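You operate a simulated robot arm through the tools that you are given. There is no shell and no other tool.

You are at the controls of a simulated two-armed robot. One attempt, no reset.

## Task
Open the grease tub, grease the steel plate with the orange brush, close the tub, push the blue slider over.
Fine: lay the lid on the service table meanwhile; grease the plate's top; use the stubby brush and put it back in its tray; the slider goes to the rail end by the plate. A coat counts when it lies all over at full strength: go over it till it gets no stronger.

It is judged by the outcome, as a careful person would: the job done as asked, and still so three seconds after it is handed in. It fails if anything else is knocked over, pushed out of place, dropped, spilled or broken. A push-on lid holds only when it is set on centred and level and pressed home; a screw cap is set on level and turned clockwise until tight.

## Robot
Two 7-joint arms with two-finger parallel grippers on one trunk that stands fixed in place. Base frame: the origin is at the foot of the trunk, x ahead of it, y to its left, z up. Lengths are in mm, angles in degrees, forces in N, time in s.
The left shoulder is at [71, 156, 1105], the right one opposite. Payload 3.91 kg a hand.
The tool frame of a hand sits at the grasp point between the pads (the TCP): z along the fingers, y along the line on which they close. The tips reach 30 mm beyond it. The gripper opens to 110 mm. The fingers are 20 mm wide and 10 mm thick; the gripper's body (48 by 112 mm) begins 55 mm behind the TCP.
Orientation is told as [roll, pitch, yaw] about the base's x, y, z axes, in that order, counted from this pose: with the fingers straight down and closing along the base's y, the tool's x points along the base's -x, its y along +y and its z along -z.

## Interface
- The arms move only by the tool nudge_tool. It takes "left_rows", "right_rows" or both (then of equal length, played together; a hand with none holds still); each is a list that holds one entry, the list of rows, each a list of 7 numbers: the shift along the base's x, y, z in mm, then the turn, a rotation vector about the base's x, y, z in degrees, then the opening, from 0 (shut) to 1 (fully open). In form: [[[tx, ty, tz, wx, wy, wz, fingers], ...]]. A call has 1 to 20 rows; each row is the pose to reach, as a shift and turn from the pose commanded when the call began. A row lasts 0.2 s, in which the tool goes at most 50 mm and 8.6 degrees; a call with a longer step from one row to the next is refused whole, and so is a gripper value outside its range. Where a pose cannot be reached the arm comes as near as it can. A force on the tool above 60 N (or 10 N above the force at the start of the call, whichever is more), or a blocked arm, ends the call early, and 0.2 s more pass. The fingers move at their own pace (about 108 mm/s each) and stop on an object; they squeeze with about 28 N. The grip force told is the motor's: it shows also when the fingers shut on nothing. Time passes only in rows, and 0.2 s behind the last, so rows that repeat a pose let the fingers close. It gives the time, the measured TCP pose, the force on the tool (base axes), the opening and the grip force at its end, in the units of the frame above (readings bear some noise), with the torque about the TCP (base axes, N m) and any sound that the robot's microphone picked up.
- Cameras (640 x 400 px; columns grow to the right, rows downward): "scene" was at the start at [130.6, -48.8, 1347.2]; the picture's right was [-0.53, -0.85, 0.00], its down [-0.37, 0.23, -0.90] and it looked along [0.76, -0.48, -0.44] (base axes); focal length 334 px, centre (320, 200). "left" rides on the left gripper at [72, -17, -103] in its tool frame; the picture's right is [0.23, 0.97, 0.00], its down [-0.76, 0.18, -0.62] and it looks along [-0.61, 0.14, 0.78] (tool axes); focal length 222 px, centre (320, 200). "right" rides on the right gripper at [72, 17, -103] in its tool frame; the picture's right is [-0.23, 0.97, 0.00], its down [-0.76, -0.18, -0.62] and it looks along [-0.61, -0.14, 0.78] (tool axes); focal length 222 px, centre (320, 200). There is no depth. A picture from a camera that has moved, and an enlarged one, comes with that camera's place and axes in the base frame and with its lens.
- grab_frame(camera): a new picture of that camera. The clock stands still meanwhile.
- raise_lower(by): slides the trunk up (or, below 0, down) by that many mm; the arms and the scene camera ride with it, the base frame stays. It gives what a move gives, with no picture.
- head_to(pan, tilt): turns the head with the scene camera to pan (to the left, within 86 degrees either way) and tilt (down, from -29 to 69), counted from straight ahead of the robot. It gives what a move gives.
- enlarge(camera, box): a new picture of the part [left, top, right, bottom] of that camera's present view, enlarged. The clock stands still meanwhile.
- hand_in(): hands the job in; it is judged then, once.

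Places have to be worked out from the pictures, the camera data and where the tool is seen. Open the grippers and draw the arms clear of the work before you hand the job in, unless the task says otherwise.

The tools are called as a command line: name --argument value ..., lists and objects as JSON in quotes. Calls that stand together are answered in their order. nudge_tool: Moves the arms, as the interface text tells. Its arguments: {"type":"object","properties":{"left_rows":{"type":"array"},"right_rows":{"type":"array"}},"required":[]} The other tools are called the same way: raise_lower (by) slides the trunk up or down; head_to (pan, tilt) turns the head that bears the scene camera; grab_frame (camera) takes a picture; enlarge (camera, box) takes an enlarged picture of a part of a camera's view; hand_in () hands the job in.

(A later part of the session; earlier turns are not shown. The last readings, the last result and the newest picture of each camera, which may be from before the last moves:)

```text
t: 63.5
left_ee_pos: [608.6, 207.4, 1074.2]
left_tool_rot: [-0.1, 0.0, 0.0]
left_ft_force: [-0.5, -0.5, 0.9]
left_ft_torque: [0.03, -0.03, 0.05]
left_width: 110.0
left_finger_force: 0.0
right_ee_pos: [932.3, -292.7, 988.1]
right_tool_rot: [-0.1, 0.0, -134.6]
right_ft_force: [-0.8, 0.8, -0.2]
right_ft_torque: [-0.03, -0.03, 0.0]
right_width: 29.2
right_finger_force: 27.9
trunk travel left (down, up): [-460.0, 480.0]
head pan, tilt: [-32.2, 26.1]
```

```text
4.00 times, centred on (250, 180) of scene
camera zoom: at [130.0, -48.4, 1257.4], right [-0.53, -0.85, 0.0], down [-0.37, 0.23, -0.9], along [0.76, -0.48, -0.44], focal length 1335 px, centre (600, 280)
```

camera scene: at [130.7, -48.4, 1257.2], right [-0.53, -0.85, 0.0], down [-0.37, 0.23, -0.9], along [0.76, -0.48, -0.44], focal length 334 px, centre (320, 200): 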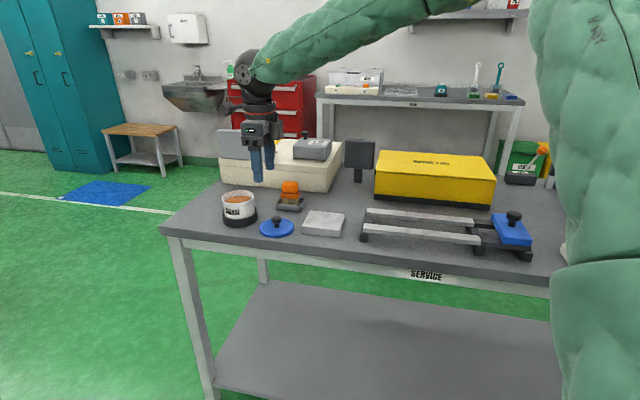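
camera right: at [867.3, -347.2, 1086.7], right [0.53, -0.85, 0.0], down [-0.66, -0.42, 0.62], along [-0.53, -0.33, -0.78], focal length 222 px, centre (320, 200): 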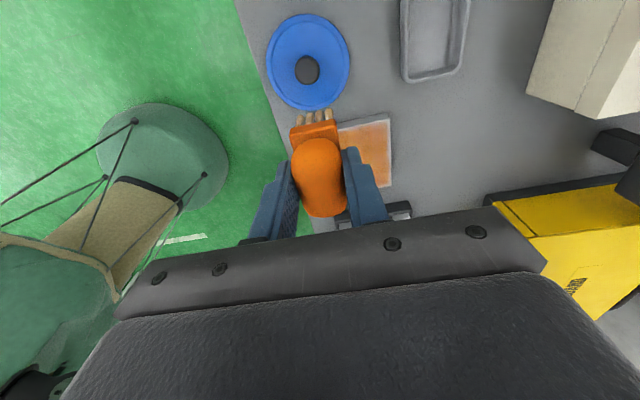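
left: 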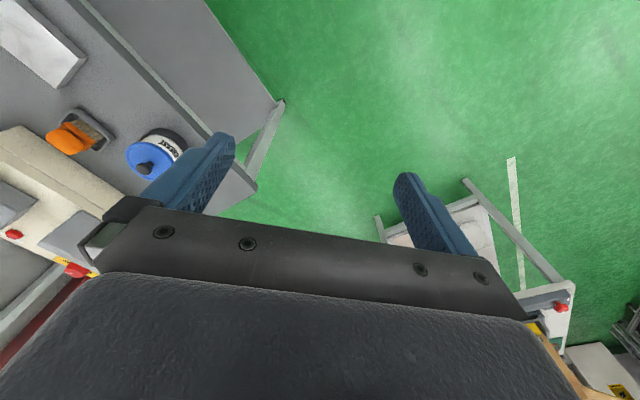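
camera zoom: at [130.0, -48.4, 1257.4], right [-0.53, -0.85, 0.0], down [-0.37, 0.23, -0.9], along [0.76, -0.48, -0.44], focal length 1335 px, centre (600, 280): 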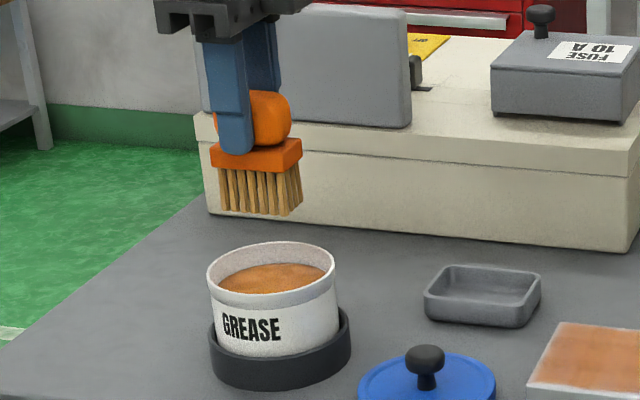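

The brush is over the tub again. I'll lower it to just above the grease, then press lightly.

nudge_tool --right_rows '[[[-1, 0, -20, 0, 0, 0, 0], [-1, 0, -40, 0, 0, 0, 0], [-1, 0, -52, 0, 0, 0, 0], [-1, 0, -55, 0, 0, 0, 0], [-1, 0, -57, 0, 0, 0, 0], [-1, 0, -57, 0, 0, 0, 0]]]'

nudge_tool --right_rows '[[[0, 0, -1, 0, 0, 0, 0], [0, 0, -2, 0, 0, 0, 0], [0, 0, -2, 0, 0, 0, 0], [0, 0, -2, 0, 0, 0, 0]]]'

enlarge --camera "scene" --box '[205, 160, 285, 220]'

```text
t: 64.8
left_ee_pos: [609.5, 207.5, 1075.3]
left_tool_rot: [0.0, 0.0, 0.0]
left_ft_force: [-0.1, 1.0, 0.8]
left_ft_torque: [0.0, 0.02, -0.01]
left_width: 109.8
left_finger_force: 0.1
right_ee_pos: [933.1, -292.4, 933.4]
right_tool_rot: [0.0, 0.0, -134.6]
right_ft_force: [0.8, 0.3, -0.5]
right_ft_torque: [0.02, 0.0, 0.0]
right_width: 29.1
right_finger_force: 27.9
trunk travel left (down, up): [-460.0, 480.0]
head pan, tilt: [-32.2, 26.1]
```

```text
t: 65.8
left_ee_pos: [609.2, 207.8, 1074.7]
left_tool_rot: [0.0, -0.1, -0.1]
left_ft_force: [0.5, 0.0, 0.5]
left_ft_torque: [-0.01, 0.01, 0.0]
left_width: 110.1
left_finger_force: 0.1
right_ee_pos: [930.9, -291.0, 930.6]
right_tool_rot: [-0.1, 0.0, -134.6]
right_ft_force: [-0.7, -0.2, -1.0]
right_ft_torque: [-0.01, -0.02, 0.02]
right_width: 29.3
right_finger_force: 28.0
trunk travel left (down, up): [-460.0, 480.0]
head pan, tilt: [-32.2, 26.1]
```

```text
6.67 times, centred on (245, 190) of scene
camera zoom: at [130.8, -48.4, 1257.2], right [-0.53, -0.85, 0.0], down [-0.37, 0.23, -0.9], along [0.76, -0.48, -0.44], focal length 2225 px, centre (820, 267)
```

zoom: 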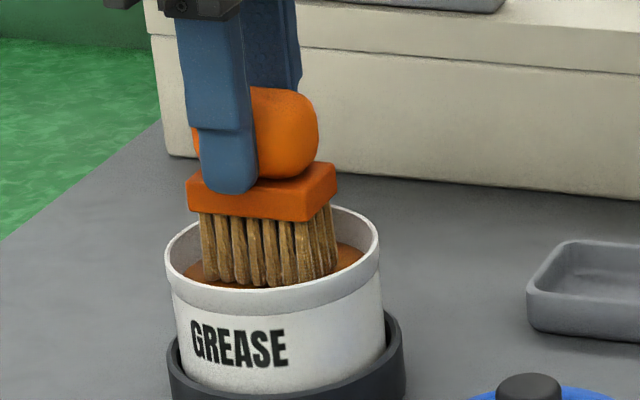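

Not quite touching yet; I'll go down in 1 mm steps.

nudge_tool --right_rows '[[[0, 0, -1, 0, 0, 0, 0], [0, 0, -2, 0, 0, 0, 0], [0, 0, -2, 0, 0, 0, 0], [0, 0, -2, 0, 0, 0, 0]]]'

nudge_tool --right_rows '[[[0, 0, -1, 0, 0, 0, 0], [0, 0, -2, 0, 0, 0, 0], [0, 0, -2, 0, 0, 0, 0], [0, 0, -2, 0, 0, 0, 0]]]'

```text
t: 66.8
left_ee_pos: [608.1, 207.4, 1075.6]
left_tool_rot: [0.0, 0.0, 0.0]
left_ft_force: [0.1, -0.6, -0.1]
left_ft_torque: [-0.01, -0.03, 0.0]
left_width: 110.0
left_finger_force: 0.1
right_ee_pos: [929.9, -290.6, 930.0]
right_tool_rot: [0.1, 0.0, -134.5]
right_ft_force: [4.7, -2.7, 10.1]
right_ft_torque: [-0.23, -0.22, 0.02]
right_width: 29.2
right_finger_force: 27.6
trunk travel left (down, up): [-460.0, 480.0]
head pan, tilt: [-32.2, 26.1]
```

```text
t: 67.8
left_ee_pos: [607.3, 209.0, 1076.2]
left_tool_rot: [0.0, -0.1, -0.1]
left_ft_force: [0.5, -0.4, 0.1]
left_ft_torque: [-0.01, -0.03, 0.01]
left_width: 110.0
left_finger_force: 0.0
right_ee_pos: [930.9, -290.0, 929.8]
right_tool_rot: [0.2, 0.1, -134.6]
right_ft_force: [4.3, -0.2, 25.9]
right_ft_torque: [-0.11, -0.08, -0.04]
right_width: 29.3
right_finger_force: 27.9
trunk travel left (down, up): [-460.0, 480.0]
head pan, tilt: [-32.2, 26.1]
```

Contact at 26 N means the brush is loaded. I'll lift out and return above the plate.

nudge_tool --right_rows '[[[0, 0, 0, 0, 0, 0, 0], [0, 0, 5, 0, 0, 0, 0], [0, 0, 30, 0, 0, 0, 0], [0, 0, 60, 0, 0, 0, 0], [-20, -20, 70, 0, 0, 0, 0], [-45, -50, 70, 0, 0, 0, 0], [-70, -80, 65, 0, 0, 0, 0], [-95, -110, 55, 0, 0, 0, 0], [-120, -140, 45, 0, 0, 0, 0], [-140, -160, 35, 0, 0, 0, 0], [-154, -174, 25, 0, 0, 0, 0], [-154, -174, 0, 0, 0, 0, 0], [-154, -174, 0, 0, 0, 0, 0]]]'

enlarge --camera "scene" --box '[270, 160, 360, 240]'

grab_frame --camera "right"

```text
t: 70.7
left_ee_pos: [608.1, 207.7, 1075.8]
left_tool_rot: [0.0, 0.0, 0.0]
left_ft_force: [0.5, -0.3, 0.0]
left_ft_torque: [0.0, 0.01, 0.0]
left_width: 109.7
left_finger_force: 0.1
right_ee_pos: [775.0, -466.0, 929.3]
right_tool_rot: [0.0, 0.0, -134.6]
right_ft_force: [-0.3, 0.8, -0.4]
right_ft_torque: [-0.01, -0.02, 0.01]
right_width: 29.4
right_finger_force: 27.9
trunk travel left (down, up): [-460.0, 480.0]
head pan, tilt: [-32.2, 26.1]
```

```text
5.00 times, centred on (315, 200) of scene
camera zoom: at [130.1, -48.7, 1257.3], right [-0.53, -0.85, 0.0], down [-0.37, 0.24, -0.9], along [0.76, -0.48, -0.44], focal length 1669 px, centre (345, 200)
```

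zoom: 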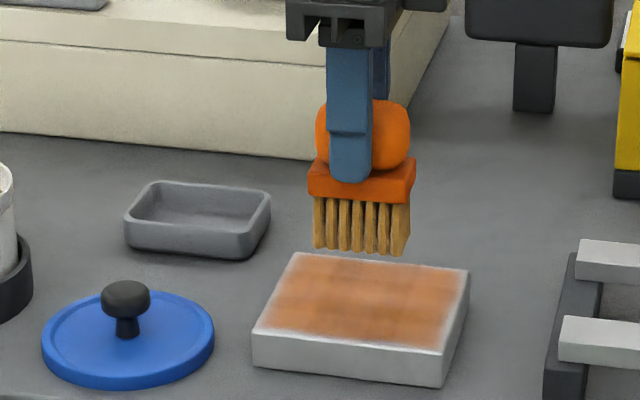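

```text
taken
camera right: at [838.0, -426.7, 1032.8], right [0.53, -0.85, 0.0], down [-0.66, -0.42, 0.62], along [-0.53, -0.33, -0.78], focal length 222 px, centre (320, 200)
```

right: 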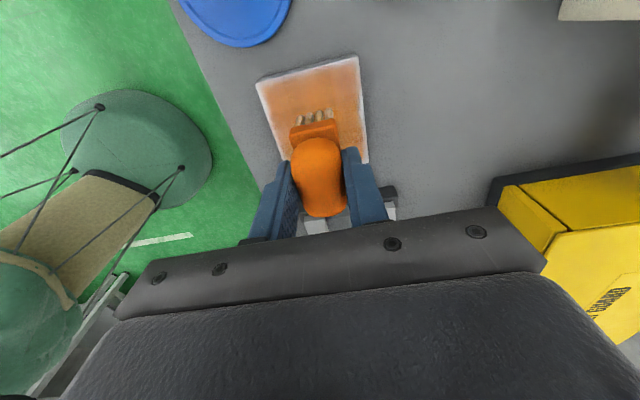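

I'll descend to light contact again.

nudge_tool --right_rows '[[[0, 0, -15, 0, 0, 0, 0], [0, 0, -28, 0, 0, 0, 0], [0, 0, -31, 0, 0, 0, 0], [0, 0, -32, 0, 0, 0, 0], [0, 0, -32, 0, 0, 0, 0]]]'

nudge_tool --right_rows '[[[0, 0, -1, 0, 0, 0, 0], [0, 0, -2, 0, 0, 0, 0], [0, 0, -2, 0, 0, 0, 0]]]'

```text
t: 71.8
left_ee_pos: [609.3, 208.6, 1076.2]
left_tool_rot: [0.0, 0.0, -0.1]
left_ft_force: [0.0, 0.1, 0.3]
left_ft_torque: [0.01, -0.01, -0.02]
left_width: 110.2
left_finger_force: 0.1
right_ee_pos: [776.1, -464.3, 896.2]
right_tool_rot: [0.0, 0.0, -134.6]
right_ft_force: [0.1, -0.4, 0.3]
right_ft_torque: [0.03, 0.02, 0.01]
right_width: 29.2
right_finger_force: 28.5
trunk travel left (down, up): [-460.0, 480.0]
head pan, tilt: [-32.2, 26.1]
```

```text
t: 72.7
left_ee_pos: [607.8, 208.3, 1075.2]
left_tool_rot: [0.1, 0.1, 0.0]
left_ft_force: [0.7, 0.1, 0.4]
left_ft_torque: [-0.01, -0.01, -0.01]
left_width: 110.0
left_finger_force: 0.0
right_ee_pos: [776.2, -464.5, 895.8]
right_tool_rot: [0.2, 0.0, -134.7]
right_ft_force: [2.1, -7.1, 16.2]
right_ft_torque: [-0.43, -0.04, 0.06]
right_width: 29.2
right_finger_force: 27.9
trunk travel left (down, up): [-460.0, 480.0]
head pan, tilt: [-32.2, 26.1]
```

Light pressing contact (16 N). I'll go over the whole plate with the fresh load, dwelling at the edges.

nudge_tool --right_rows '[[[10.5, 10.7, 0, 0, 0, 0, 0], [21.2, 0.2, 0, 0, 0, 0, 0], [31.9, -10.4, 0, 0, 0, 0, 0], [43.3, -21.6, 0, 0, 0, 0, 0], [43.3, -21.6, 0, 0, 0, 0, 0], [31.9, -10.4, 0, 0, 0, 0, 0], [21.2, 0.2, 0, 0, 0, 0, 0], [10.5, 10.7, 0, 0, 0, 0, 0], [-0.2, 21.2, 0, 0, 0, 0, 0], [-10.8, 31.7, 0, 0, 0, 0, 0], [-22.2, 43, 0, 0, 0, 0, 0], [-22.2, 43, 0, 0, 0, 0, 0], [-30.7, 34.4, 0, 0, 0, 0, 0], [-38.4, 26.6, 0, 0, 0, 0, 0], [-27, 15.4, 0, 0, 0, 0, 0], [-16.3, 4.8, 0, 0, 0, 0, 0], [-5.6, -5.7, 0, 0, 0, 0, 0], [5.1, -16.2, 0, 0, 0, 0, 0], [15.8, -26.8, 0, 0, 0, 0, 0], [27.2, -38, 0, 0, 0, 0, 0]]]'

nudge_tool --right_rows '[[[0, 0, 0, 0, 0, 0, 0], [-8.4, -8.5, 0, 0, 0, 0, 0], [-16.8, -17.1, 0, 0, 0, 0, 0], [-16.8, -17.1, 0, 0, 0, 0, 0], [-28.2, -5.9, 0, 0, 0, 0, 0], [-38.9, 4.6, 0, 0, 0, 0, 0], [-49.6, 15.2, 0, 0, 0, 0, 0], [-60.3, 25.7, 0, 0, 0, 0, 0], [-70.9, 36.2, 0, 0, 0, 0, 0], [-82.3, 47.5, 0, 0, 0, 0, 0], [-82.3, 47.5, 0, 0, 0, 0, 0], [-70.9, 36.2, 0, 0, 0, 0, 0], [-60.3, 25.7, 0, 0, 0, 0, 0], [-49.6, 15.2, 0, 0, 0, 0, 0], [-38.9, 4.6, 0, 0, 0, 0, 0], [-28.2, -5.9, 0, 0, 0, 0, 0], [-19.8, 2.6, 0, 0, 0, 0, 0], [-30.5, 13.1, 0, 0, 0, 0, 0], [-41.2, 23.7, 0, 0, 0, 0, 0], [-51.9, 34.2, 0, 0, 0, 0, 0]]]'

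enlarge --camera "scene" --box '[270, 160, 360, 240]'

grab_frame --camera "right"

```text
t: 76.8
left_ee_pos: [606.9, 208.8, 1075.4]
left_tool_rot: [-0.1, -0.1, 0.0]
left_ft_force: [0.0, 0.1, -0.2]
left_ft_torque: [0.03, -0.03, 0.03]
left_width: 109.9
left_finger_force: 0.0
right_ee_pos: [804.1, -503.4, 895.8]
right_tool_rot: [0.2, -0.2, -134.6]
right_ft_force: [-7.1, 6.7, 12.6]
right_ft_torque: [0.51, 0.71, -0.1]
right_width: 29.0
right_finger_force: 28.2
trunk travel left (down, up): [-460.0, 480.0]
head pan, tilt: [-32.2, 26.1]
```

```text
t: 81.0
left_ee_pos: [608.8, 207.8, 1075.5]
left_tool_rot: [0.1, 0.0, 0.0]
left_ft_force: [-0.2, -0.6, 0.3]
left_ft_torque: [0.04, 0.02, 0.01]
left_width: 110.1
left_finger_force: 0.0
right_ee_pos: [753.1, -467.7, 897.2]
right_tool_rot: [0.2, 0.0, -134.6]
right_ft_force: [12.8, -12.8, 31.0]
right_ft_torque: [-0.79, -0.62, 0.08]
right_width: 29.5
right_finger_force: 27.8
trunk travel left (down, up): [-460.0, 480.0]
head pan, tilt: [-32.2, 26.1]
```

```text
5.00 times, centred on (315, 200) of scene
camera zoom: at [129.6, -47.8, 1257.7], right [-0.53, -0.85, 0.0], down [-0.37, 0.23, -0.9], along [0.76, -0.48, -0.44], focal length 1669 px, centre (345, 200)
```

zoom: 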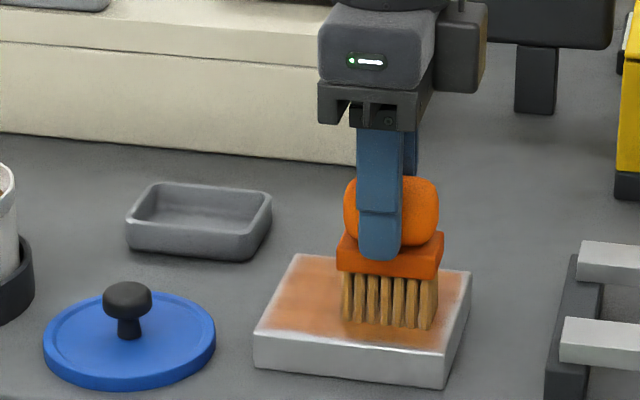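

```text
taken
camera right: at [815.1, -428.7, 999.8], right [0.53, -0.85, 0.0], down [-0.66, -0.42, 0.62], along [-0.52, -0.33, -0.78], focal length 222 px, centre (320, 200)
```

right: 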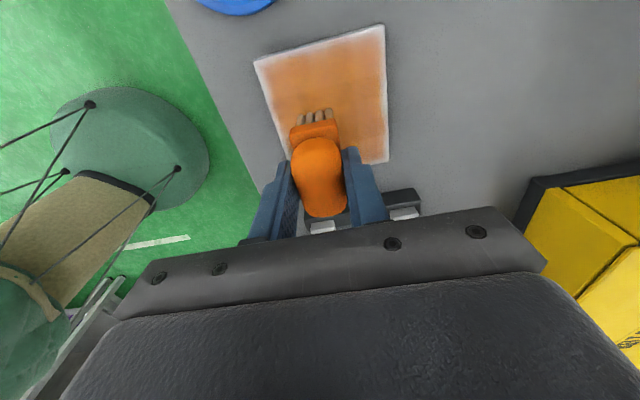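

I'll lift off and step toward the front so the camera sees the whole plate.

nudge_tool --right_rows '[[[0, 0, 20, 0, 0, 0, 0], [-20, 10, 45, 0, 0, 0, 0], [-50, 30, 50, 0, 0, 0, 0], [-60, 30, 50, 0, 0, 0, 0], [-60, 30, 50, 0, 0, 0, 0]]]'

enlarge --camera "right" --box '[280, 0, 460, 150]'

enlarge --camera "scene" --box '[290, 195, 350, 240]'

```text
t: 82.2
left_ee_pos: [608.5, 207.3, 1074.3]
left_tool_rot: [0.0, 0.0, 0.0]
left_ft_force: [-0.5, 0.4, -0.9]
left_ft_torque: [0.0, -0.01, -0.03]
left_width: 109.9
left_finger_force: 0.0
right_ee_pos: [692.3, -438.9, 943.9]
right_tool_rot: [0.0, -0.1, -134.6]
right_ft_force: [-0.2, 0.5, -0.6]
right_ft_torque: [0.03, -0.01, -0.04]
right_width: 29.5
right_finger_force: 27.6
trunk travel left (down, up): [-460.0, 480.0]
head pan, tilt: [-32.2, 26.1]
```

```text
2.67 times, centred on (370, 75) of right
camera zoom: at [754.8, -398.9, 1048.5], right [0.53, -0.85, 0.0], down [-0.66, -0.42, 0.62], along [-0.53, -0.33, -0.78], focal length 592 px, centre (187, 533)
```

zoom: 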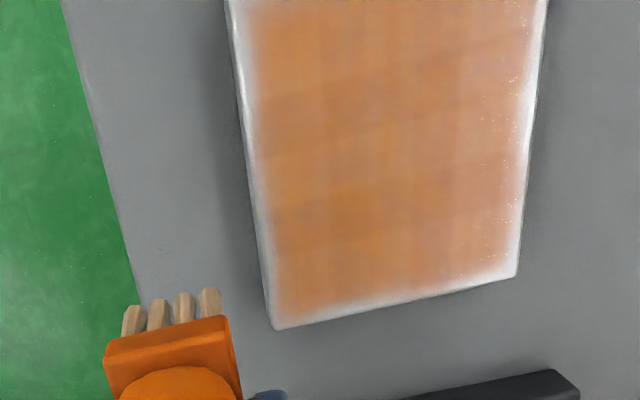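

```text
8.89 times, centred on (320, 218) of scene
camera zoom: at [130.7, -48.3, 1257.2], right [-0.53, -0.85, 0.0], down [-0.37, 0.23, -0.9], along [0.76, -0.48, -0.44], focal length 2966 px, centre (320, 44)
```

zoom: 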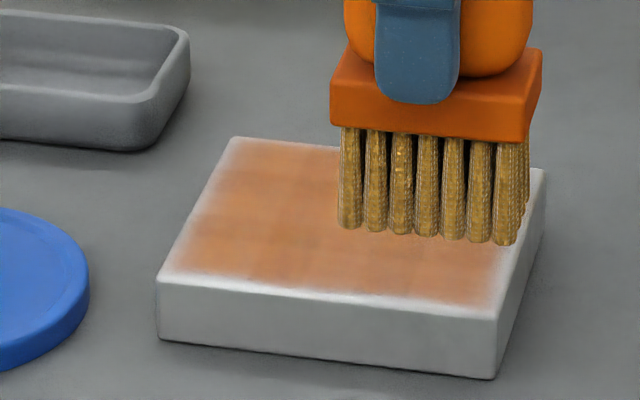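

The coat looks uniform, with a soft margin of about 4 mm on all sides and only slight mottling. I'll make another full pass with lengthwise strokes and see whether it gets any stronger.

nudge_tool --right_rows '[[[30, -15, 0, 0, 0, 0, 0], [60, -30, -10, 0, 0, 0, 0], [60, -30, -35, 0, 0, 0, 0], [60, -30, -47, 0, 0, 0, 0], [60, -30, -50, 0, 0, 0, 0], [69.8, -20, -50, 0, 0, 0, 0], [79.6, -10, -50, 0, 0, 0, 0], [88.1, -1.5, -50, 0, 0, 0, 0], [77.4, 9, -50, 0, 0, 0, 0], [67.6, -1, -50, 0, 0, 0, 0], [57.8, -11, -50, 0, 0, 0, 0], [48, -21, -50, 0, 0, 0, 0], [38.2, -31, -50, 0, 0, 0, 0], [27.5, -20.5, -50, 0, 0, 0, 0], [37.3, -10.5, -50, 0, 0, 0, 0], [47.1, -0.5, -50, 0, 0, 0, 0], [56.9, 9.5, -50, 0, 0, 0, 0], [66.7, 19.5, -50, 0, 0, 0, 0], [66.7, 19.5, -50, 0, 0, 0, 0], [77.4, 9, -50, 0, 0, 0, 0]]]'

nudge_tool --right_rows '[[[10.7, -10.5, 0, 0, 0, 0, 0], [21.4, -21.1, 0, 0, 0, 0, 0], [11.6, -31.1, 0, 0, 0, 0, 0], [1.8, -41.1, 0, 0, 0, 0, 0], [-8, -51.1, 0, 0, 0, 0, 0], [-17.8, -61.1, 0, 0, 0, 0, 0], [-7.1, -71.6, 0, 0, 0, 0, 0], [2.7, -61.6, 0, 0, 0, 0, 0], [12.5, -51.6, 0, 0, 0, 0, 0], [22.3, -41.6, 0, 0, 0, 0, 0], [32.1, -31.6, 0, 0, 0, 0, 0], [42.8, -42.1, 0, 0, 0, 0, 0], [33, -52.1, 0, 0, 0, 0, 0], [23.2, -62.1, 0, 0, 0, 0, 0], [13.4, -72.1, 0, 0, 0, 0, 0], [3.6, -82.1, 0, 0, 0, 0, 0], [14.3, -92.6, 0, 0, 0, 0, 0], [24.1, -82.6, 0, 0, 0, 0, 0], [33.9, -72.6, 0, 0, 0, 0, 0], [43.7, -62.6, 0, 0, 0, 0, 0]]]'

nudge_tool --right_rows '[[[9.8, 10, 0, 0, 0, 0, 0], [9.8, 10, 0, 0, 0, 0, 0], [9.8, 10, 25, 0, 0, 0, 0], [-10, 0, 50, 0, 0, 0, 0], [-45, 20, 60, 0, 0, 0, 0], [-85, 40, 60, 0, 0, 0, 0], [-120, 60, 55, 0, 0, 0, 0], [-145, 70, 50, 0, 0, 0, 0], [-145, 70, 50, 0, 0, 0, 0]]]'

grab_frame --camera "right"

enlarge --camera "scene" --box '[290, 195, 350, 240]'

```text
t: 86.5
left_ee_pos: [607.3, 210.8, 1076.0]
left_tool_rot: [-0.1, 0.0, -0.1]
left_ft_force: [0.3, 0.0, 1.2]
left_ft_torque: [-0.03, 0.01, 0.0]
left_width: 110.0
left_finger_force: 0.1
right_ee_pos: [768.9, -426.5, 897.7]
right_tool_rot: [0.2, 0.2, -134.6]
right_ft_force: [-5.9, 18.8, 23.8]
right_ft_torque: [1.57, 0.12, 0.27]
right_width: 29.3
right_finger_force: 27.5
trunk travel left (down, up): [-460.0, 480.0]
head pan, tilt: [-32.2, 26.1]
```

```text
t: 90.7
left_ee_pos: [605.7, 208.5, 1077.6]
left_tool_rot: [-0.1, 0.0, 0.0]
left_ft_force: [-0.2, 0.2, -0.2]
left_ft_torque: [0.02, -0.01, 0.0]
left_width: 110.0
left_finger_force: 0.0
right_ee_pos: [813.1, -492.1, 895.5]
right_tool_rot: [0.2, 0.1, -134.6]
right_ft_force: [-12.9, -15.8, 33.2]
right_ft_torque: [-0.74, 0.88, 0.11]
right_width: 29.4
right_finger_force: 27.9
trunk travel left (down, up): [-460.0, 480.0]
head pan, tilt: [-32.2, 26.1]
```

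```text
t: 92.7
left_ee_pos: [609.1, 208.4, 1074.9]
left_tool_rot: [0.0, 0.0, 0.1]
left_ft_force: [0.0, -0.1, -0.6]
left_ft_torque: [-0.02, 0.01, -0.02]
left_width: 110.3
left_finger_force: 0.1
right_ee_pos: [669.6, -419.7, 944.7]
right_tool_rot: [-0.1, -0.1, -134.5]
right_ft_force: [0.0, 0.3, -0.5]
right_ft_torque: [-0.02, 0.03, -0.01]
right_width: 29.1
right_finger_force: 28.1
trunk travel left (down, up): [-460.0, 480.0]
head pan, tilt: [-32.2, 26.1]
```

```text
taken
camera right: at [732.4, -380.3, 1047.5], right [0.53, -0.85, 0.0], down [-0.66, -0.42, 0.62], along [-0.53, -0.33, -0.78], focal length 222 px, centre (320, 200)
```

right: 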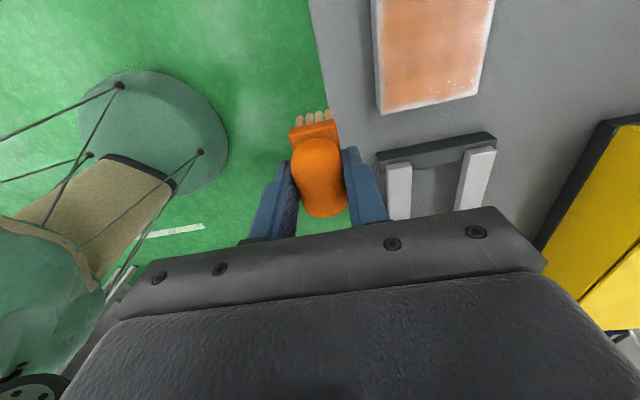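

```text
8.89 times, centred on (320, 218) of scene
camera zoom: at [131.1, -48.4, 1257.2], right [-0.53, -0.85, 0.0], down [-0.37, 0.23, -0.9], along [0.76, -0.48, -0.44], focal length 2966 px, centre (320, 44)
```

zoom: 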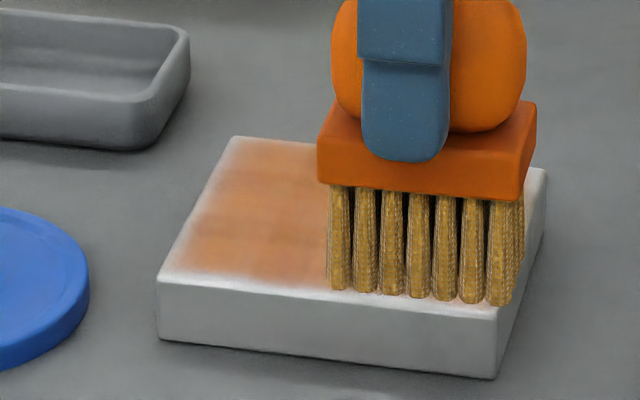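

The plate hasn't moved and the colour seems not to have strengthened. I'll zoom in to compare the margins.

enlarge --camera "right" --box '[350, 0, 510, 120]'

nudge_tool --right_rows '[[[-20, -15, 30, 0, 0, 0, 0], [-45, -35, 60, 0, 0, 0, 0], [-70, -50, 80, 0, 0, 0, 0], [-70, -50, 80, 0, 0, 0, 0]]]'

enlarge --camera "right" --box '[340, 0, 500, 120]'

enlarge --camera "scene" --box '[290, 195, 350, 240]'

```text
3.33 times, centred on (430, 60) of right
camera zoom: at [732.4, -380.3, 1047.5], right [0.53, -0.85, 0.0], down [-0.66, -0.42, 0.62], along [-0.53, -0.33, -0.78], focal length 740 px, centre (-47, 667)
```

zoom: 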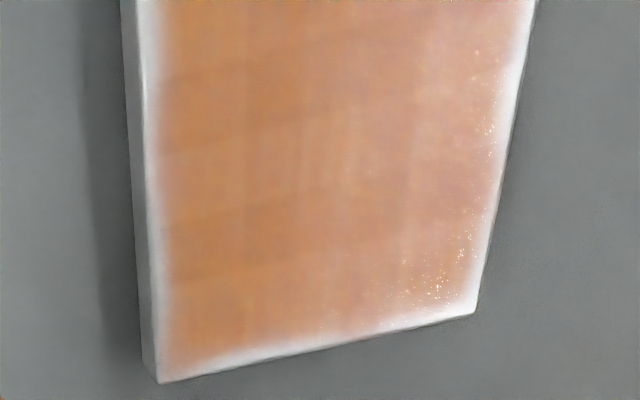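

```text
t: 93.7
left_ee_pos: [609.3, 207.4, 1074.6]
left_tool_rot: [0.0, 0.1, -0.1]
left_ft_force: [-0.8, -0.2, 0.5]
left_ft_torque: [-0.01, 0.0, 0.0]
left_width: 110.1
left_finger_force: 0.1
right_ee_pos: [599.6, -470.1, 1024.7]
right_tool_rot: [0.0, -0.1, -134.6]
right_ft_force: [1.0, -0.3, -0.2]
right_ft_torque: [-0.03, 0.02, 0.02]
right_width: 29.3
right_finger_force: 27.7
trunk travel left (down, up): [-460.0, 480.0]
head pan, tilt: [-32.2, 26.1]
```

```text
3.33 times, centred on (420, 60) of right
camera zoom: at [661.6, -431.2, 1128.0], right [0.53, -0.85, 0.0], down [-0.66, -0.42, 0.62], along [-0.53, -0.33, -0.78], focal length 740 px, centre (-13, 667)
```

zoom: 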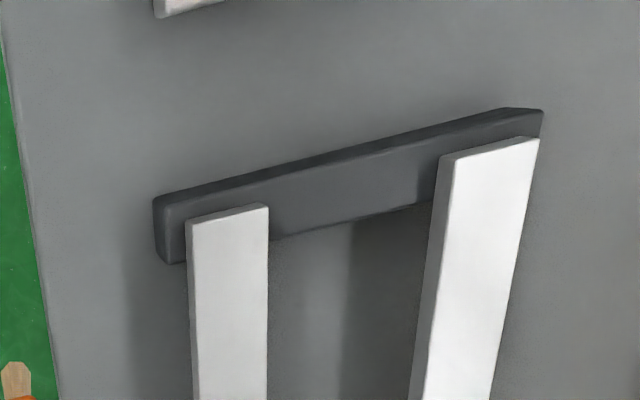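

```text
8.89 times, centred on (320, 218) of scene
camera zoom: at [131.6, -48.0, 1257.1], right [-0.53, -0.85, 0.0], down [-0.37, 0.23, -0.9], along [0.76, -0.48, -0.44], focal length 2966 px, centre (320, 44)
```

zoom: 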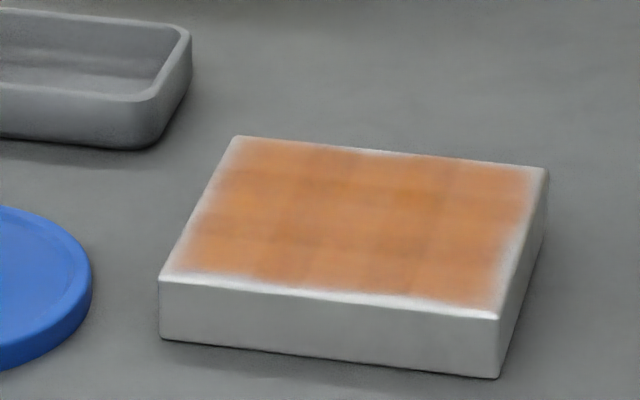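

The full view shows an even coat made of soft-edged patches, with the same faint margin on every side. To be sure it's at full strength, I'll reload once more, pass again, and compare from this same viewpoint.

nudge_tool --right_rows '[[[35, 10, 0, 0, 0, 0, 0], [75, 30, 0, 0, 0, 0, 0], [115, 52, 0, 0, 0, 0, 0], [155, 75, 0, 0, 0, 0, 0], [195, 98, 0, 0, 0, 0, 0], [235, 120, 0, 0, 0, 0, 0], [270, 142, -5, 0, 0, 0, 0], [305, 163, -15, 0, 0, 0, 0], [331, 179, -30, 0, 0, 0, 0], [331, 179, -38, 0, 0, 0, 0], [331, 179, -38, 0, 0, 0, 0]]]'

enlarge --camera "scene" --box '[190, 130, 310, 230]'

```text
t: 96.0
left_ee_pos: [609.3, 207.8, 1074.6]
left_tool_rot: [0.0, 0.1, 0.1]
left_ft_force: [0.9, 0.4, -0.6]
left_ft_torque: [0.02, 0.03, -0.01]
left_width: 110.0
left_finger_force: 0.0
right_ee_pos: [928.9, -292.7, 986.7]
right_tool_rot: [0.0, -0.2, -134.7]
right_ft_force: [-0.6, -0.3, -0.2]
right_ft_torque: [-0.02, 0.03, 0.0]
right_width: 29.3
right_finger_force: 28.0
trunk travel left (down, up): [-460.0, 480.0]
head pan, tilt: [-32.2, 26.1]
```

```text
4.00 times, centred on (250, 180) of scene
camera zoom: at [131.5, -48.5, 1257.1], right [-0.53, -0.85, 0.0], down [-0.37, 0.23, -0.9], along [0.76, -0.48, -0.44], focal length 1335 px, centre (600, 280)
```

zoom: 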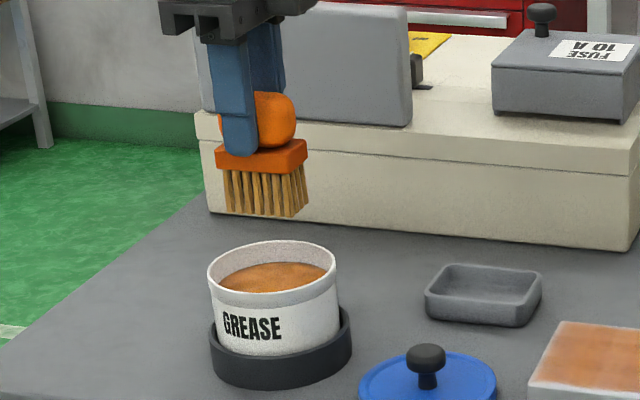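

I'll dip again gently.

nudge_tool --right_rows '[[[1, 1, -20, 0, 0, 0, 0], [1, 1, -40, 0, 0, 0, 0], [1, 1, -52, 0, 0, 0, 0], [1, 1, -56, 0, 0, 0, 0], [1, 1, -58, 0, 0, 0, 0], [1, 1, -59.5, 0, 0, 0, 0], [1, 1, -59.5, 0, 0, 0, 0], [1, 1, -59.5, 0, 0, 0, 0]]]'

```text
t: 97.8
left_ee_pos: [606.0, 207.8, 1077.1]
left_tool_rot: [0.0, 0.0, 0.1]
left_ft_force: [-0.2, 0.1, 0.2]
left_ft_torque: [0.03, 0.01, -0.02]
left_width: 110.3
left_finger_force: 0.2
right_ee_pos: [931.2, -292.6, 930.4]
right_tool_rot: [0.3, 0.1, -134.7]
right_ft_force: [2.0, -5.3, 29.3]
right_ft_torque: [-0.08, -0.31, 0.03]
right_width: 29.1
right_finger_force: 28.0
trunk travel left (down, up): [-460.0, 480.0]
head pan, tilt: [-32.2, 26.1]
```

Loaded again (29 N contact). Back to the plate and down to light contact.

nudge_tool --right_rows '[[[0, 0, 5, 0, 0, 0, 0], [0, 0, 35, 0, 0, 0, 0], [0, 0, 65, 0, 0, 0, 0], [-20, -20, 70, 0, 0, 0, 0], [-45, -50, 70, 0, 0, 0, 0], [-70, -80, 65, 0, 0, 0, 0], [-95, -110, 55, 0, 0, 0, 0], [-120, -140, 45, 0, 0, 0, 0], [-145, -160, 30, 0, 0, 0, 0], [-155, -172, 15, 0, 0, 0, 0], [-155, -172, -10, 0, 0, 0, 0], [-155, -172, -27, 0, 0, 0, 0], [-155, -172, -31, 0, 0, 0, 0], [-155, -172, -32, 0, 0, 0, 0], [-155, -172, -32, 0, 0, 0, 0]]]'

```text
t: 101.0
left_ee_pos: [608.5, 207.6, 1074.5]
left_tool_rot: [0.0, -0.1, 0.0]
left_ft_force: [0.7, -0.7, -0.1]
left_ft_torque: [-0.02, 0.01, -0.02]
left_width: 110.1
left_finger_force: 0.1
right_ee_pos: [776.6, -466.6, 895.5]
right_tool_rot: [0.1, 0.1, -134.6]
right_ft_force: [3.5, -4.5, 10.3]
right_ft_torque: [-0.17, -0.38, -0.17]
right_width: 29.2
right_finger_force: 28.2
trunk travel left (down, up): [-460.0, 480.0]
head pan, tilt: [-32.2, 26.1]
```

Contact at 10 N. I'll repeat the full pattern, then withdraw to the same viewing position.

nudge_tool --right_rows '[[[10.5, 10.7, -0.7, 0, 0, 0, 0], [21.2, 0.2, -0.7, 0, 0, 0, 0], [31.9, -10.4, -0.7, 0, 0, 0, 0], [43.3, -21.6, -0.7, 0, 0, 0, 0], [43.3, -21.6, -0.7, 0, 0, 0, 0], [31.9, -10.4, -0.7, 0, 0, 0, 0], [21.2, 0.2, -0.7, 0, 0, 0, 0], [10.5, 10.7, -0.7, 0, 0, 0, 0], [-0.2, 21.2, -0.7, 0, 0, 0, 0], [-10.8, 31.7, -0.7, 0, 0, 0, 0], [-22.2, 43, -0.7, 0, 0, 0, 0], [-22.2, 43, -0.7, 0, 0, 0, 0], [-30.7, 34.4, -0.7, 0, 0, 0, 0], [-38.4, 26.6, -0.7, 0, 0, 0, 0], [-27, 15.4, -0.7, 0, 0, 0, 0], [-16.3, 4.8, -0.7, 0, 0, 0, 0], [-5.6, -5.7, -0.7, 0, 0, 0, 0], [5.1, -16.2, -0.7, 0, 0, 0, 0], [15.8, -26.8, -0.7, 0, 0, 0, 0], [27.2, -38, -0.7, 0, 0, 0, 0]]]'

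nudge_tool --right_rows '[[[0, 0, 0, 0, 0, 0, 0], [-8.4, -8.5, 0, 0, 0, 0, 0], [-16.8, -17.1, 0, 0, 0, 0, 0], [-16.8, -17.1, 0, 0, 0, 0, 0], [-28.2, -5.9, 0, 0, 0, 0, 0], [-38.9, 4.6, 0, 0, 0, 0, 0], [-49.6, 15.2, 0, 0, 0, 0, 0], [-60.3, 25.7, 0, 0, 0, 0, 0], [-70.9, 36.2, 0, 0, 0, 0, 0], [-82.3, 47.5, 0, 0, 0, 0, 0], [-82.3, 47.5, 0, 0, 0, 0, 0], [-70.9, 36.2, 0, 0, 0, 0, 0], [-60.3, 25.7, 0, 0, 0, 0, 0], [-49.6, 15.2, 0, 0, 0, 0, 0], [-38.9, 4.6, 0, 0, 0, 0, 0], [-28.2, -5.9, 0, 0, 0, 0, 0], [-19.8, 2.6, 0, 0, 0, 0, 0], [-30.5, 13.1, 0, 0, 0, 0, 0], [-41.2, 23.7, 0, 0, 0, 0, 0], [-51.9, 34.2, 0, 0, 0, 0, 0]]]'

nudge_tool --right_rows '[[[0, 0, 20, 0, 0, 0, 0], [-20, 10, 45, 0, 0, 0, 0], [-50, 30, 60, 0, 0, 0, 0], [-85, 30, 80, 0, 0, 0, 0], [-120, 20, 105, 0, 0, 0, 0], [-150, 0, 125, 0, 0, 0, 0], [-150, 0, 125, 0, 0, 0, 0]]]'

enlarge --camera "scene" --box '[290, 195, 350, 240]'

```text
t: 105.2
left_ee_pos: [606.4, 210.0, 1077.0]
left_tool_rot: [-0.1, -0.1, 0.0]
left_ft_force: [1.0, -0.2, 0.4]
left_ft_torque: [-0.01, -0.02, -0.01]
left_width: 109.8
left_finger_force: 0.1
right_ee_pos: [799.4, -500.2, 895.9]
right_tool_rot: [0.2, -0.1, -134.7]
right_ft_force: [-12.2, 13.7, 26.1]
right_ft_torque: [0.88, 1.09, -0.1]
right_width: 29.5
right_finger_force: 27.8
trunk travel left (down, up): [-460.0, 480.0]
head pan, tilt: [-32.2, 26.1]
```

```text
t: 109.5
left_ee_pos: [608.8, 209.3, 1076.1]
left_tool_rot: [0.1, 0.0, 0.0]
left_ft_force: [-0.3, 1.0, -0.8]
left_ft_torque: [0.03, 0.01, 0.03]
left_width: 110.0
left_finger_force: 0.1
right_ee_pos: [750.9, -468.1, 896.9]
right_tool_rot: [0.2, 0.1, -134.6]
right_ft_force: [16.6, -17.5, 38.1]
right_ft_torque: [-0.85, -0.91, -0.04]
right_width: 29.1
right_finger_force: 28.2
trunk travel left (down, up): [-460.0, 480.0]
head pan, tilt: [-32.2, 26.1]
```

```text
t: 111.0
left_ee_pos: [610.0, 208.3, 1073.6]
left_tool_rot: [0.0, 0.1, -0.1]
left_ft_force: [0.8, 0.3, -0.6]
left_ft_torque: [-0.03, 0.02, -0.01]
left_width: 110.1
left_finger_force: 0.1
right_ee_pos: [604.7, -464.8, 1018.9]
right_tool_rot: [0.0, -0.1, -134.6]
right_ft_force: [-0.3, -0.2, 0.8]
right_ft_torque: [-0.01, -0.03, 0.02]
right_width: 29.2
right_finger_force: 28.1
trunk travel left (down, up): [-460.0, 480.0]
head pan, tilt: [-32.2, 26.1]
```

```text
8.89 times, centred on (320, 218) of scene
camera zoom: at [131.6, -47.8, 1257.1], right [-0.53, -0.85, 0.0], down [-0.37, 0.23, -0.9], along [0.76, -0.48, -0.44], focal length 2966 px, centre (320, 44)
```

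zoom: 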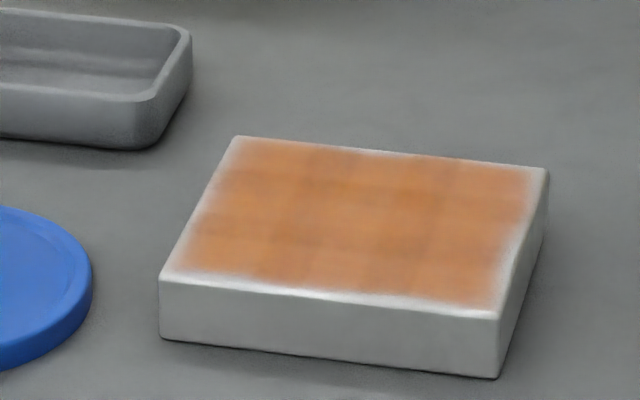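

The coat looks identical before and after the extra load, so it's at full strength, and the plate is where it was. Now I'll return the brush to its tray, going above where I picked it up (922.5,-443.7).

nudge_tool --right_rows '[[[40, 3, 0, 0, 0, 0, 0], [80, 6, 0, 0, 0, 0, 0], [120, 9, -5, 0, 0, 0, 0], [160, 12, -10, 0, 0, 0, 0], [200, 15, -20, 0, 0, 0, 0], [240, 17, -30, 0, 0, 0, 0], [280, 19, -40, 0, 0, 0, 0], [305, 20, -50, 0, 0, 0, 0], [318, 21, -60, 0, 0, 0, 0], [318, 21, -70, 0, 0, 0, 0], [318, 21, -70, 0, 0, 0, 0]]]'

enlarge --camera "scene" --box '[250, 140, 340, 220]'

enlarge --camera "right" --box '[260, 40, 400, 220]'

```text
t: 113.5
left_ee_pos: [608.6, 208.2, 1075.9]
left_tool_rot: [0.0, -0.1, 0.0]
left_ft_force: [0.5, -0.7, -0.7]
left_ft_torque: [0.0, 0.0, -0.03]
left_width: 109.9
left_finger_force: 0.1
right_ee_pos: [921.6, -445.9, 949.0]
right_tool_rot: [0.0, 0.0, -134.5]
right_ft_force: [-0.5, -0.3, -0.6]
right_ft_torque: [-0.03, -0.02, 0.01]
right_width: 29.3
right_finger_force: 27.3
trunk travel left (down, up): [-460.0, 480.0]
head pan, tilt: [-32.2, 26.1]
```

```text
5.00 times, centred on (295, 180) of scene
camera zoom: at [130.9, -48.4, 1257.2], right [-0.53, -0.85, 0.0], down [-0.37, 0.23, -0.9], along [0.76, -0.48, -0.44], focal length 1669 px, centre (445, 300)
```

zoom: 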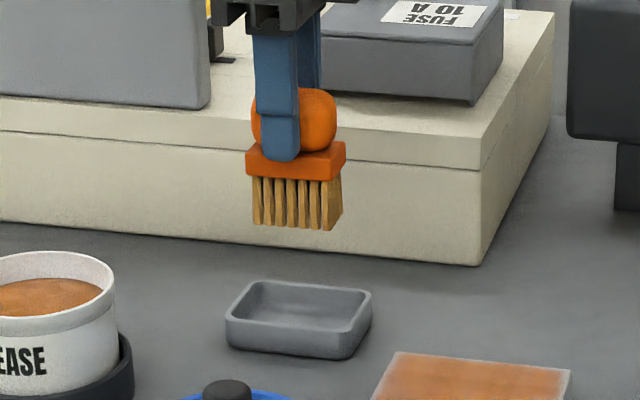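

```text
2.22 times, centred on (330, 130) of right
camera zoom: at [983.9, -407.3, 1052.4], right [0.53, -0.85, 0.0], down [-0.66, -0.42, 0.62], along [-0.53, -0.33, -0.78], focal length 494 px, centre (298, 356)
```

zoom: 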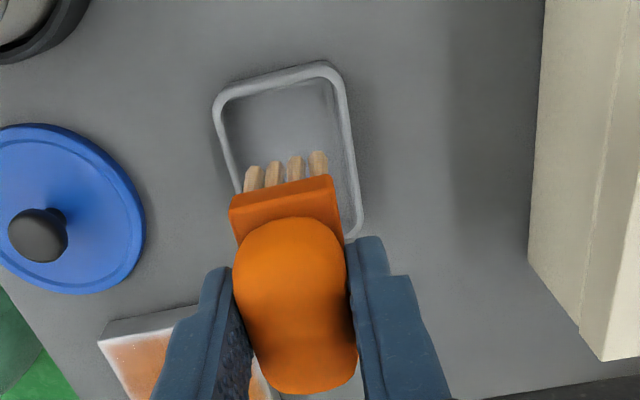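

The brush is within about 2.5 mm of the pick-up spot. I'll correct that and lower it into the tray.

nudge_tool --right_rows '[[[1.5, 2, -15, 0, 0, 0, 0], [1.5, 2, -35, 0, 0, 0, 0], [1.5, 2, -50, 0, 0, 0, 0], [1.5, 2, -60, 0, 0, 0, 0], [1.5, 2, -63, 0, 0, 0, 0], [1.5, 2, -63, 0, 0, 0, 0]]]'

enlarge --camera "scene" --box '[255, 150, 335, 220]'

enlarge --camera "right" --box '[260, 40, 400, 220]'

```text
t: 114.8
left_ee_pos: [608.6, 208.1, 1075.2]
left_tool_rot: [0.0, 0.1, 0.0]
left_ft_force: [-0.3, 0.2, 0.3]
left_ft_torque: [0.01, -0.02, 0.0]
left_width: 110.3
left_finger_force: 0.0
right_ee_pos: [920.4, -446.4, 885.3]
right_tool_rot: [0.0, 0.1, -134.7]
right_ft_force: [0.7, -1.0, -1.3]
right_ft_torque: [-0.01, -0.01, 0.01]
right_width: 29.3
right_finger_force: 27.6
trunk travel left (down, up): [-460.0, 480.0]
head pan, tilt: [-32.2, 26.1]
```

```text
5.71 times, centred on (295, 185) of scene
camera zoom: at [130.7, -48.5, 1257.2], right [-0.53, -0.85, 0.0], down [-0.37, 0.23, -0.9], along [0.76, -0.48, -0.44], focal length 1907 px, centre (463, 286)
```

zoom: 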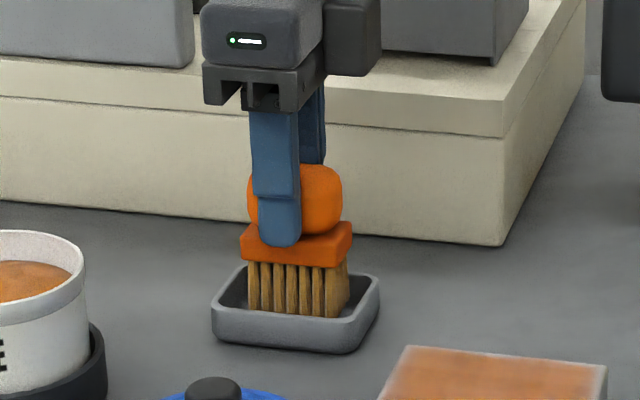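

```text
2.22 times, centred on (330, 130) of right
camera zoom: at [983.6, -407.3, 989.1], right [0.53, -0.85, 0.0], down [-0.66, -0.42, 0.62], along [-0.53, -0.33, -0.78], focal length 494 px, centre (298, 356)
```

zoom: 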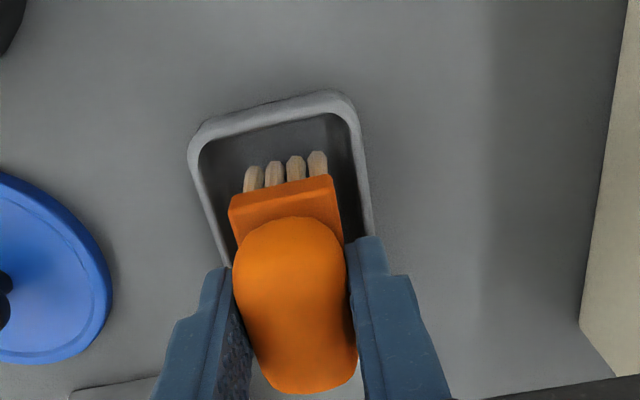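

The brush lines up with its original place within about 1 mm. I'll step down to contact with the tray floor.

nudge_tool --right_rows '[[[0.5, 1, -2, 0, 0, 0, 0], [0.5, 1, -4, 0, 0, 0, 0], [0.5, 1, -5, 0, 0, 0, 0], [0.5, 1, -5, 0, 0, 0, 0]]]'

nudge_tool --right_rows '[[[0, 0, -1, 0, 0, 0, 0], [0, 0, -2, 0, 0, 0, 0], [0, 0, -2, 0, 0, 0, 0]]]'

enlarge --camera "scene" --box '[255, 150, 335, 220]'

```text
t: 115.8
left_ee_pos: [609.9, 207.7, 1074.2]
left_tool_rot: [0.0, 0.0, 0.0]
left_ft_force: [0.0, 0.8, 1.4]
left_ft_torque: [0.03, 0.03, -0.01]
left_width: 110.0
left_finger_force: 0.0
right_ee_pos: [920.6, -445.0, 880.6]
right_tool_rot: [0.0, 0.0, -134.6]
right_ft_force: [-0.4, 0.3, -1.0]
right_ft_torque: [-0.02, 0.0, 0.0]
right_width: 29.3
right_finger_force: 27.8
trunk travel left (down, up): [-460.0, 480.0]
head pan, tilt: [-32.2, 26.1]
```

```text
t: 116.7
left_ee_pos: [608.9, 207.8, 1075.1]
left_tool_rot: [0.0, 0.0, 0.0]
left_ft_force: [0.1, 0.4, 0.2]
left_ft_torque: [0.01, -0.03, 0.02]
left_width: 109.9
left_finger_force: 0.0
right_ee_pos: [921.2, -444.4, 878.3]
right_tool_rot: [0.0, 0.0, -134.7]
right_ft_force: [-1.1, -0.3, -0.7]
right_ft_torque: [-0.03, 0.01, -0.01]
right_width: 29.3
right_finger_force: 28.2
trunk travel left (down, up): [-460.0, 480.0]
head pan, tilt: [-32.2, 26.1]
```

```text
5.71 times, centred on (295, 185) of scene
camera zoom: at [130.8, -48.5, 1257.2], right [-0.53, -0.85, 0.0], down [-0.37, 0.23, -0.9], along [0.76, -0.48, -0.44], focal length 1907 px, centre (463, 286)
```

zoom: 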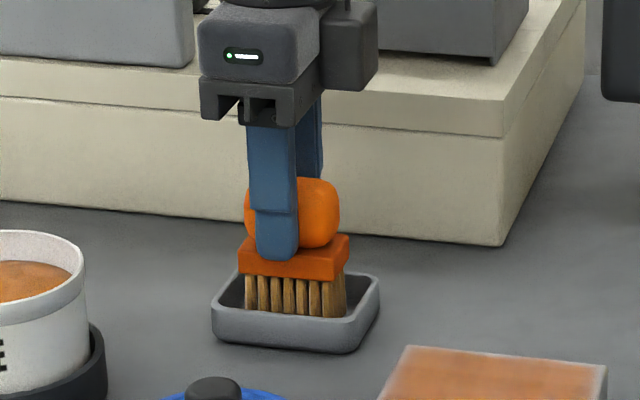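

The block is now at the same image height as in its original rest. One more millimetre or two to touch.

nudge_tool --right_rows '[[[0, 0, -1, 0, 0, 0, 0], [0, 0, -1.5, 0, 0, 0, 0], [0, 0, -1.5, 0, 0, 0, 0]]]'

nudge_tool --right_rows '[[[0, 0, -1, 0, 0, 0, 0], [0, 0, -1.5, 0, 0, 0, 0], [0, 0, -1.5, 0, 0, 0, 0]]]'

```text
t: 117.5
left_ee_pos: [608.1, 206.8, 1075.9]
left_tool_rot: [0.0, 0.0, -0.1]
left_ft_force: [-0.3, 0.3, 0.4]
left_ft_torque: [-0.01, -0.02, -0.05]
left_width: 109.9
left_finger_force: 0.0
right_ee_pos: [919.8, -444.2, 878.7]
right_tool_rot: [0.0, 0.1, -134.6]
right_ft_force: [0.8, -2.7, 3.3]
right_ft_torque: [-0.13, -0.07, -0.02]
right_width: 29.2
right_finger_force: 27.7
trunk travel left (down, up): [-460.0, 480.0]
head pan, tilt: [-32.2, 26.1]
```

```text
t: 118.2
left_ee_pos: [608.2, 207.0, 1075.4]
left_tool_rot: [0.0, 0.0, 0.1]
left_ft_force: [-0.5, -0.1, -0.2]
left_ft_torque: [0.01, 0.03, 0.0]
left_width: 110.2
left_finger_force: 0.0
right_ee_pos: [921.1, -444.4, 877.1]
right_tool_rot: [0.1, 0.0, -134.6]
right_ft_force: [2.7, -6.7, 11.7]
right_ft_torque: [-0.3, -0.22, 0.0]
right_width: 29.3
right_finger_force: 28.0
trunk travel left (down, up): [-460.0, 480.0]
head pan, tilt: [-32.2, 26.1]
```

The brush rests on the tray floor (12 N). I'll relieve the press, open evenly and lift straight up.

nudge_tool --right_rows '[[[0, 0, 1.3, 0, 0, 0, 0], [0, 0, 1.3, 0, 0, 0, 0.28], [0, 0, 1.3, 0, 0, 0, 0.35], [0, 0, 1.3, 0, 0, 0, 0.5], [0, 0, 1.3, 0, 0, 0, 0.6], [0, 0, 1.3, 0, 0, 0, 0.6], [0, 0, 15, 0, 0, 0, 0.6], [0, 0, 45, 0, 0, 0, 0.6], [0, 0, 85, 0, 0, 0, 0.6], [0, 0, 110, 0, 0, 0, 0.6], [0, 0, 110, 0, 0, 0, 0.6]]]'

enlarge --camera "scene" --box '[255, 150, 335, 220]'

grab_frame --camera "right"

```text
t: 120.7
left_ee_pos: [608.1, 207.4, 1075.0]
left_tool_rot: [0.0, 0.0, 0.0]
left_ft_force: [0.2, -0.1, 0.3]
left_ft_torque: [0.0, 0.0, -0.03]
left_width: 109.7
left_finger_force: 0.0
right_ee_pos: [921.2, -445.0, 987.2]
right_tool_rot: [0.1, -0.1, -134.6]
right_ft_force: [-1.1, 0.4, 0.2]
right_ft_torque: [0.04, 0.03, 0.02]
right_width: 66.0
right_finger_force: 0.0
trunk travel left (down, up): [-460.0, 480.0]
head pan, tilt: [-32.2, 26.1]
```

```text
5.71 times, centred on (295, 185) of scene
camera zoom: at [131.0, -48.6, 1257.2], right [-0.53, -0.85, 0.0], down [-0.37, 0.23, -0.9], along [0.76, -0.48, -0.44], focal length 1907 px, centre (463, 286)
```

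zoom: 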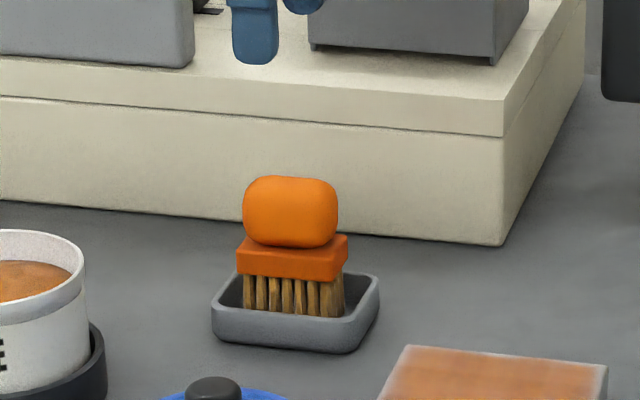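

```text
taken
camera right: at [983.8, -405.4, 1090.9], right [0.53, -0.85, 0.0], down [-0.66, -0.42, 0.62], along [-0.53, -0.33, -0.78], focal length 222 px, centre (320, 200)
```

right: 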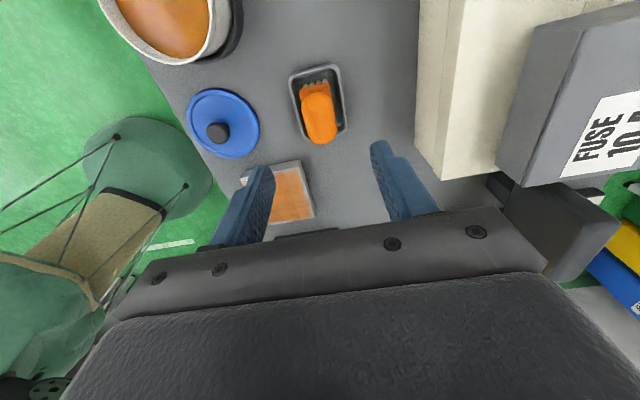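

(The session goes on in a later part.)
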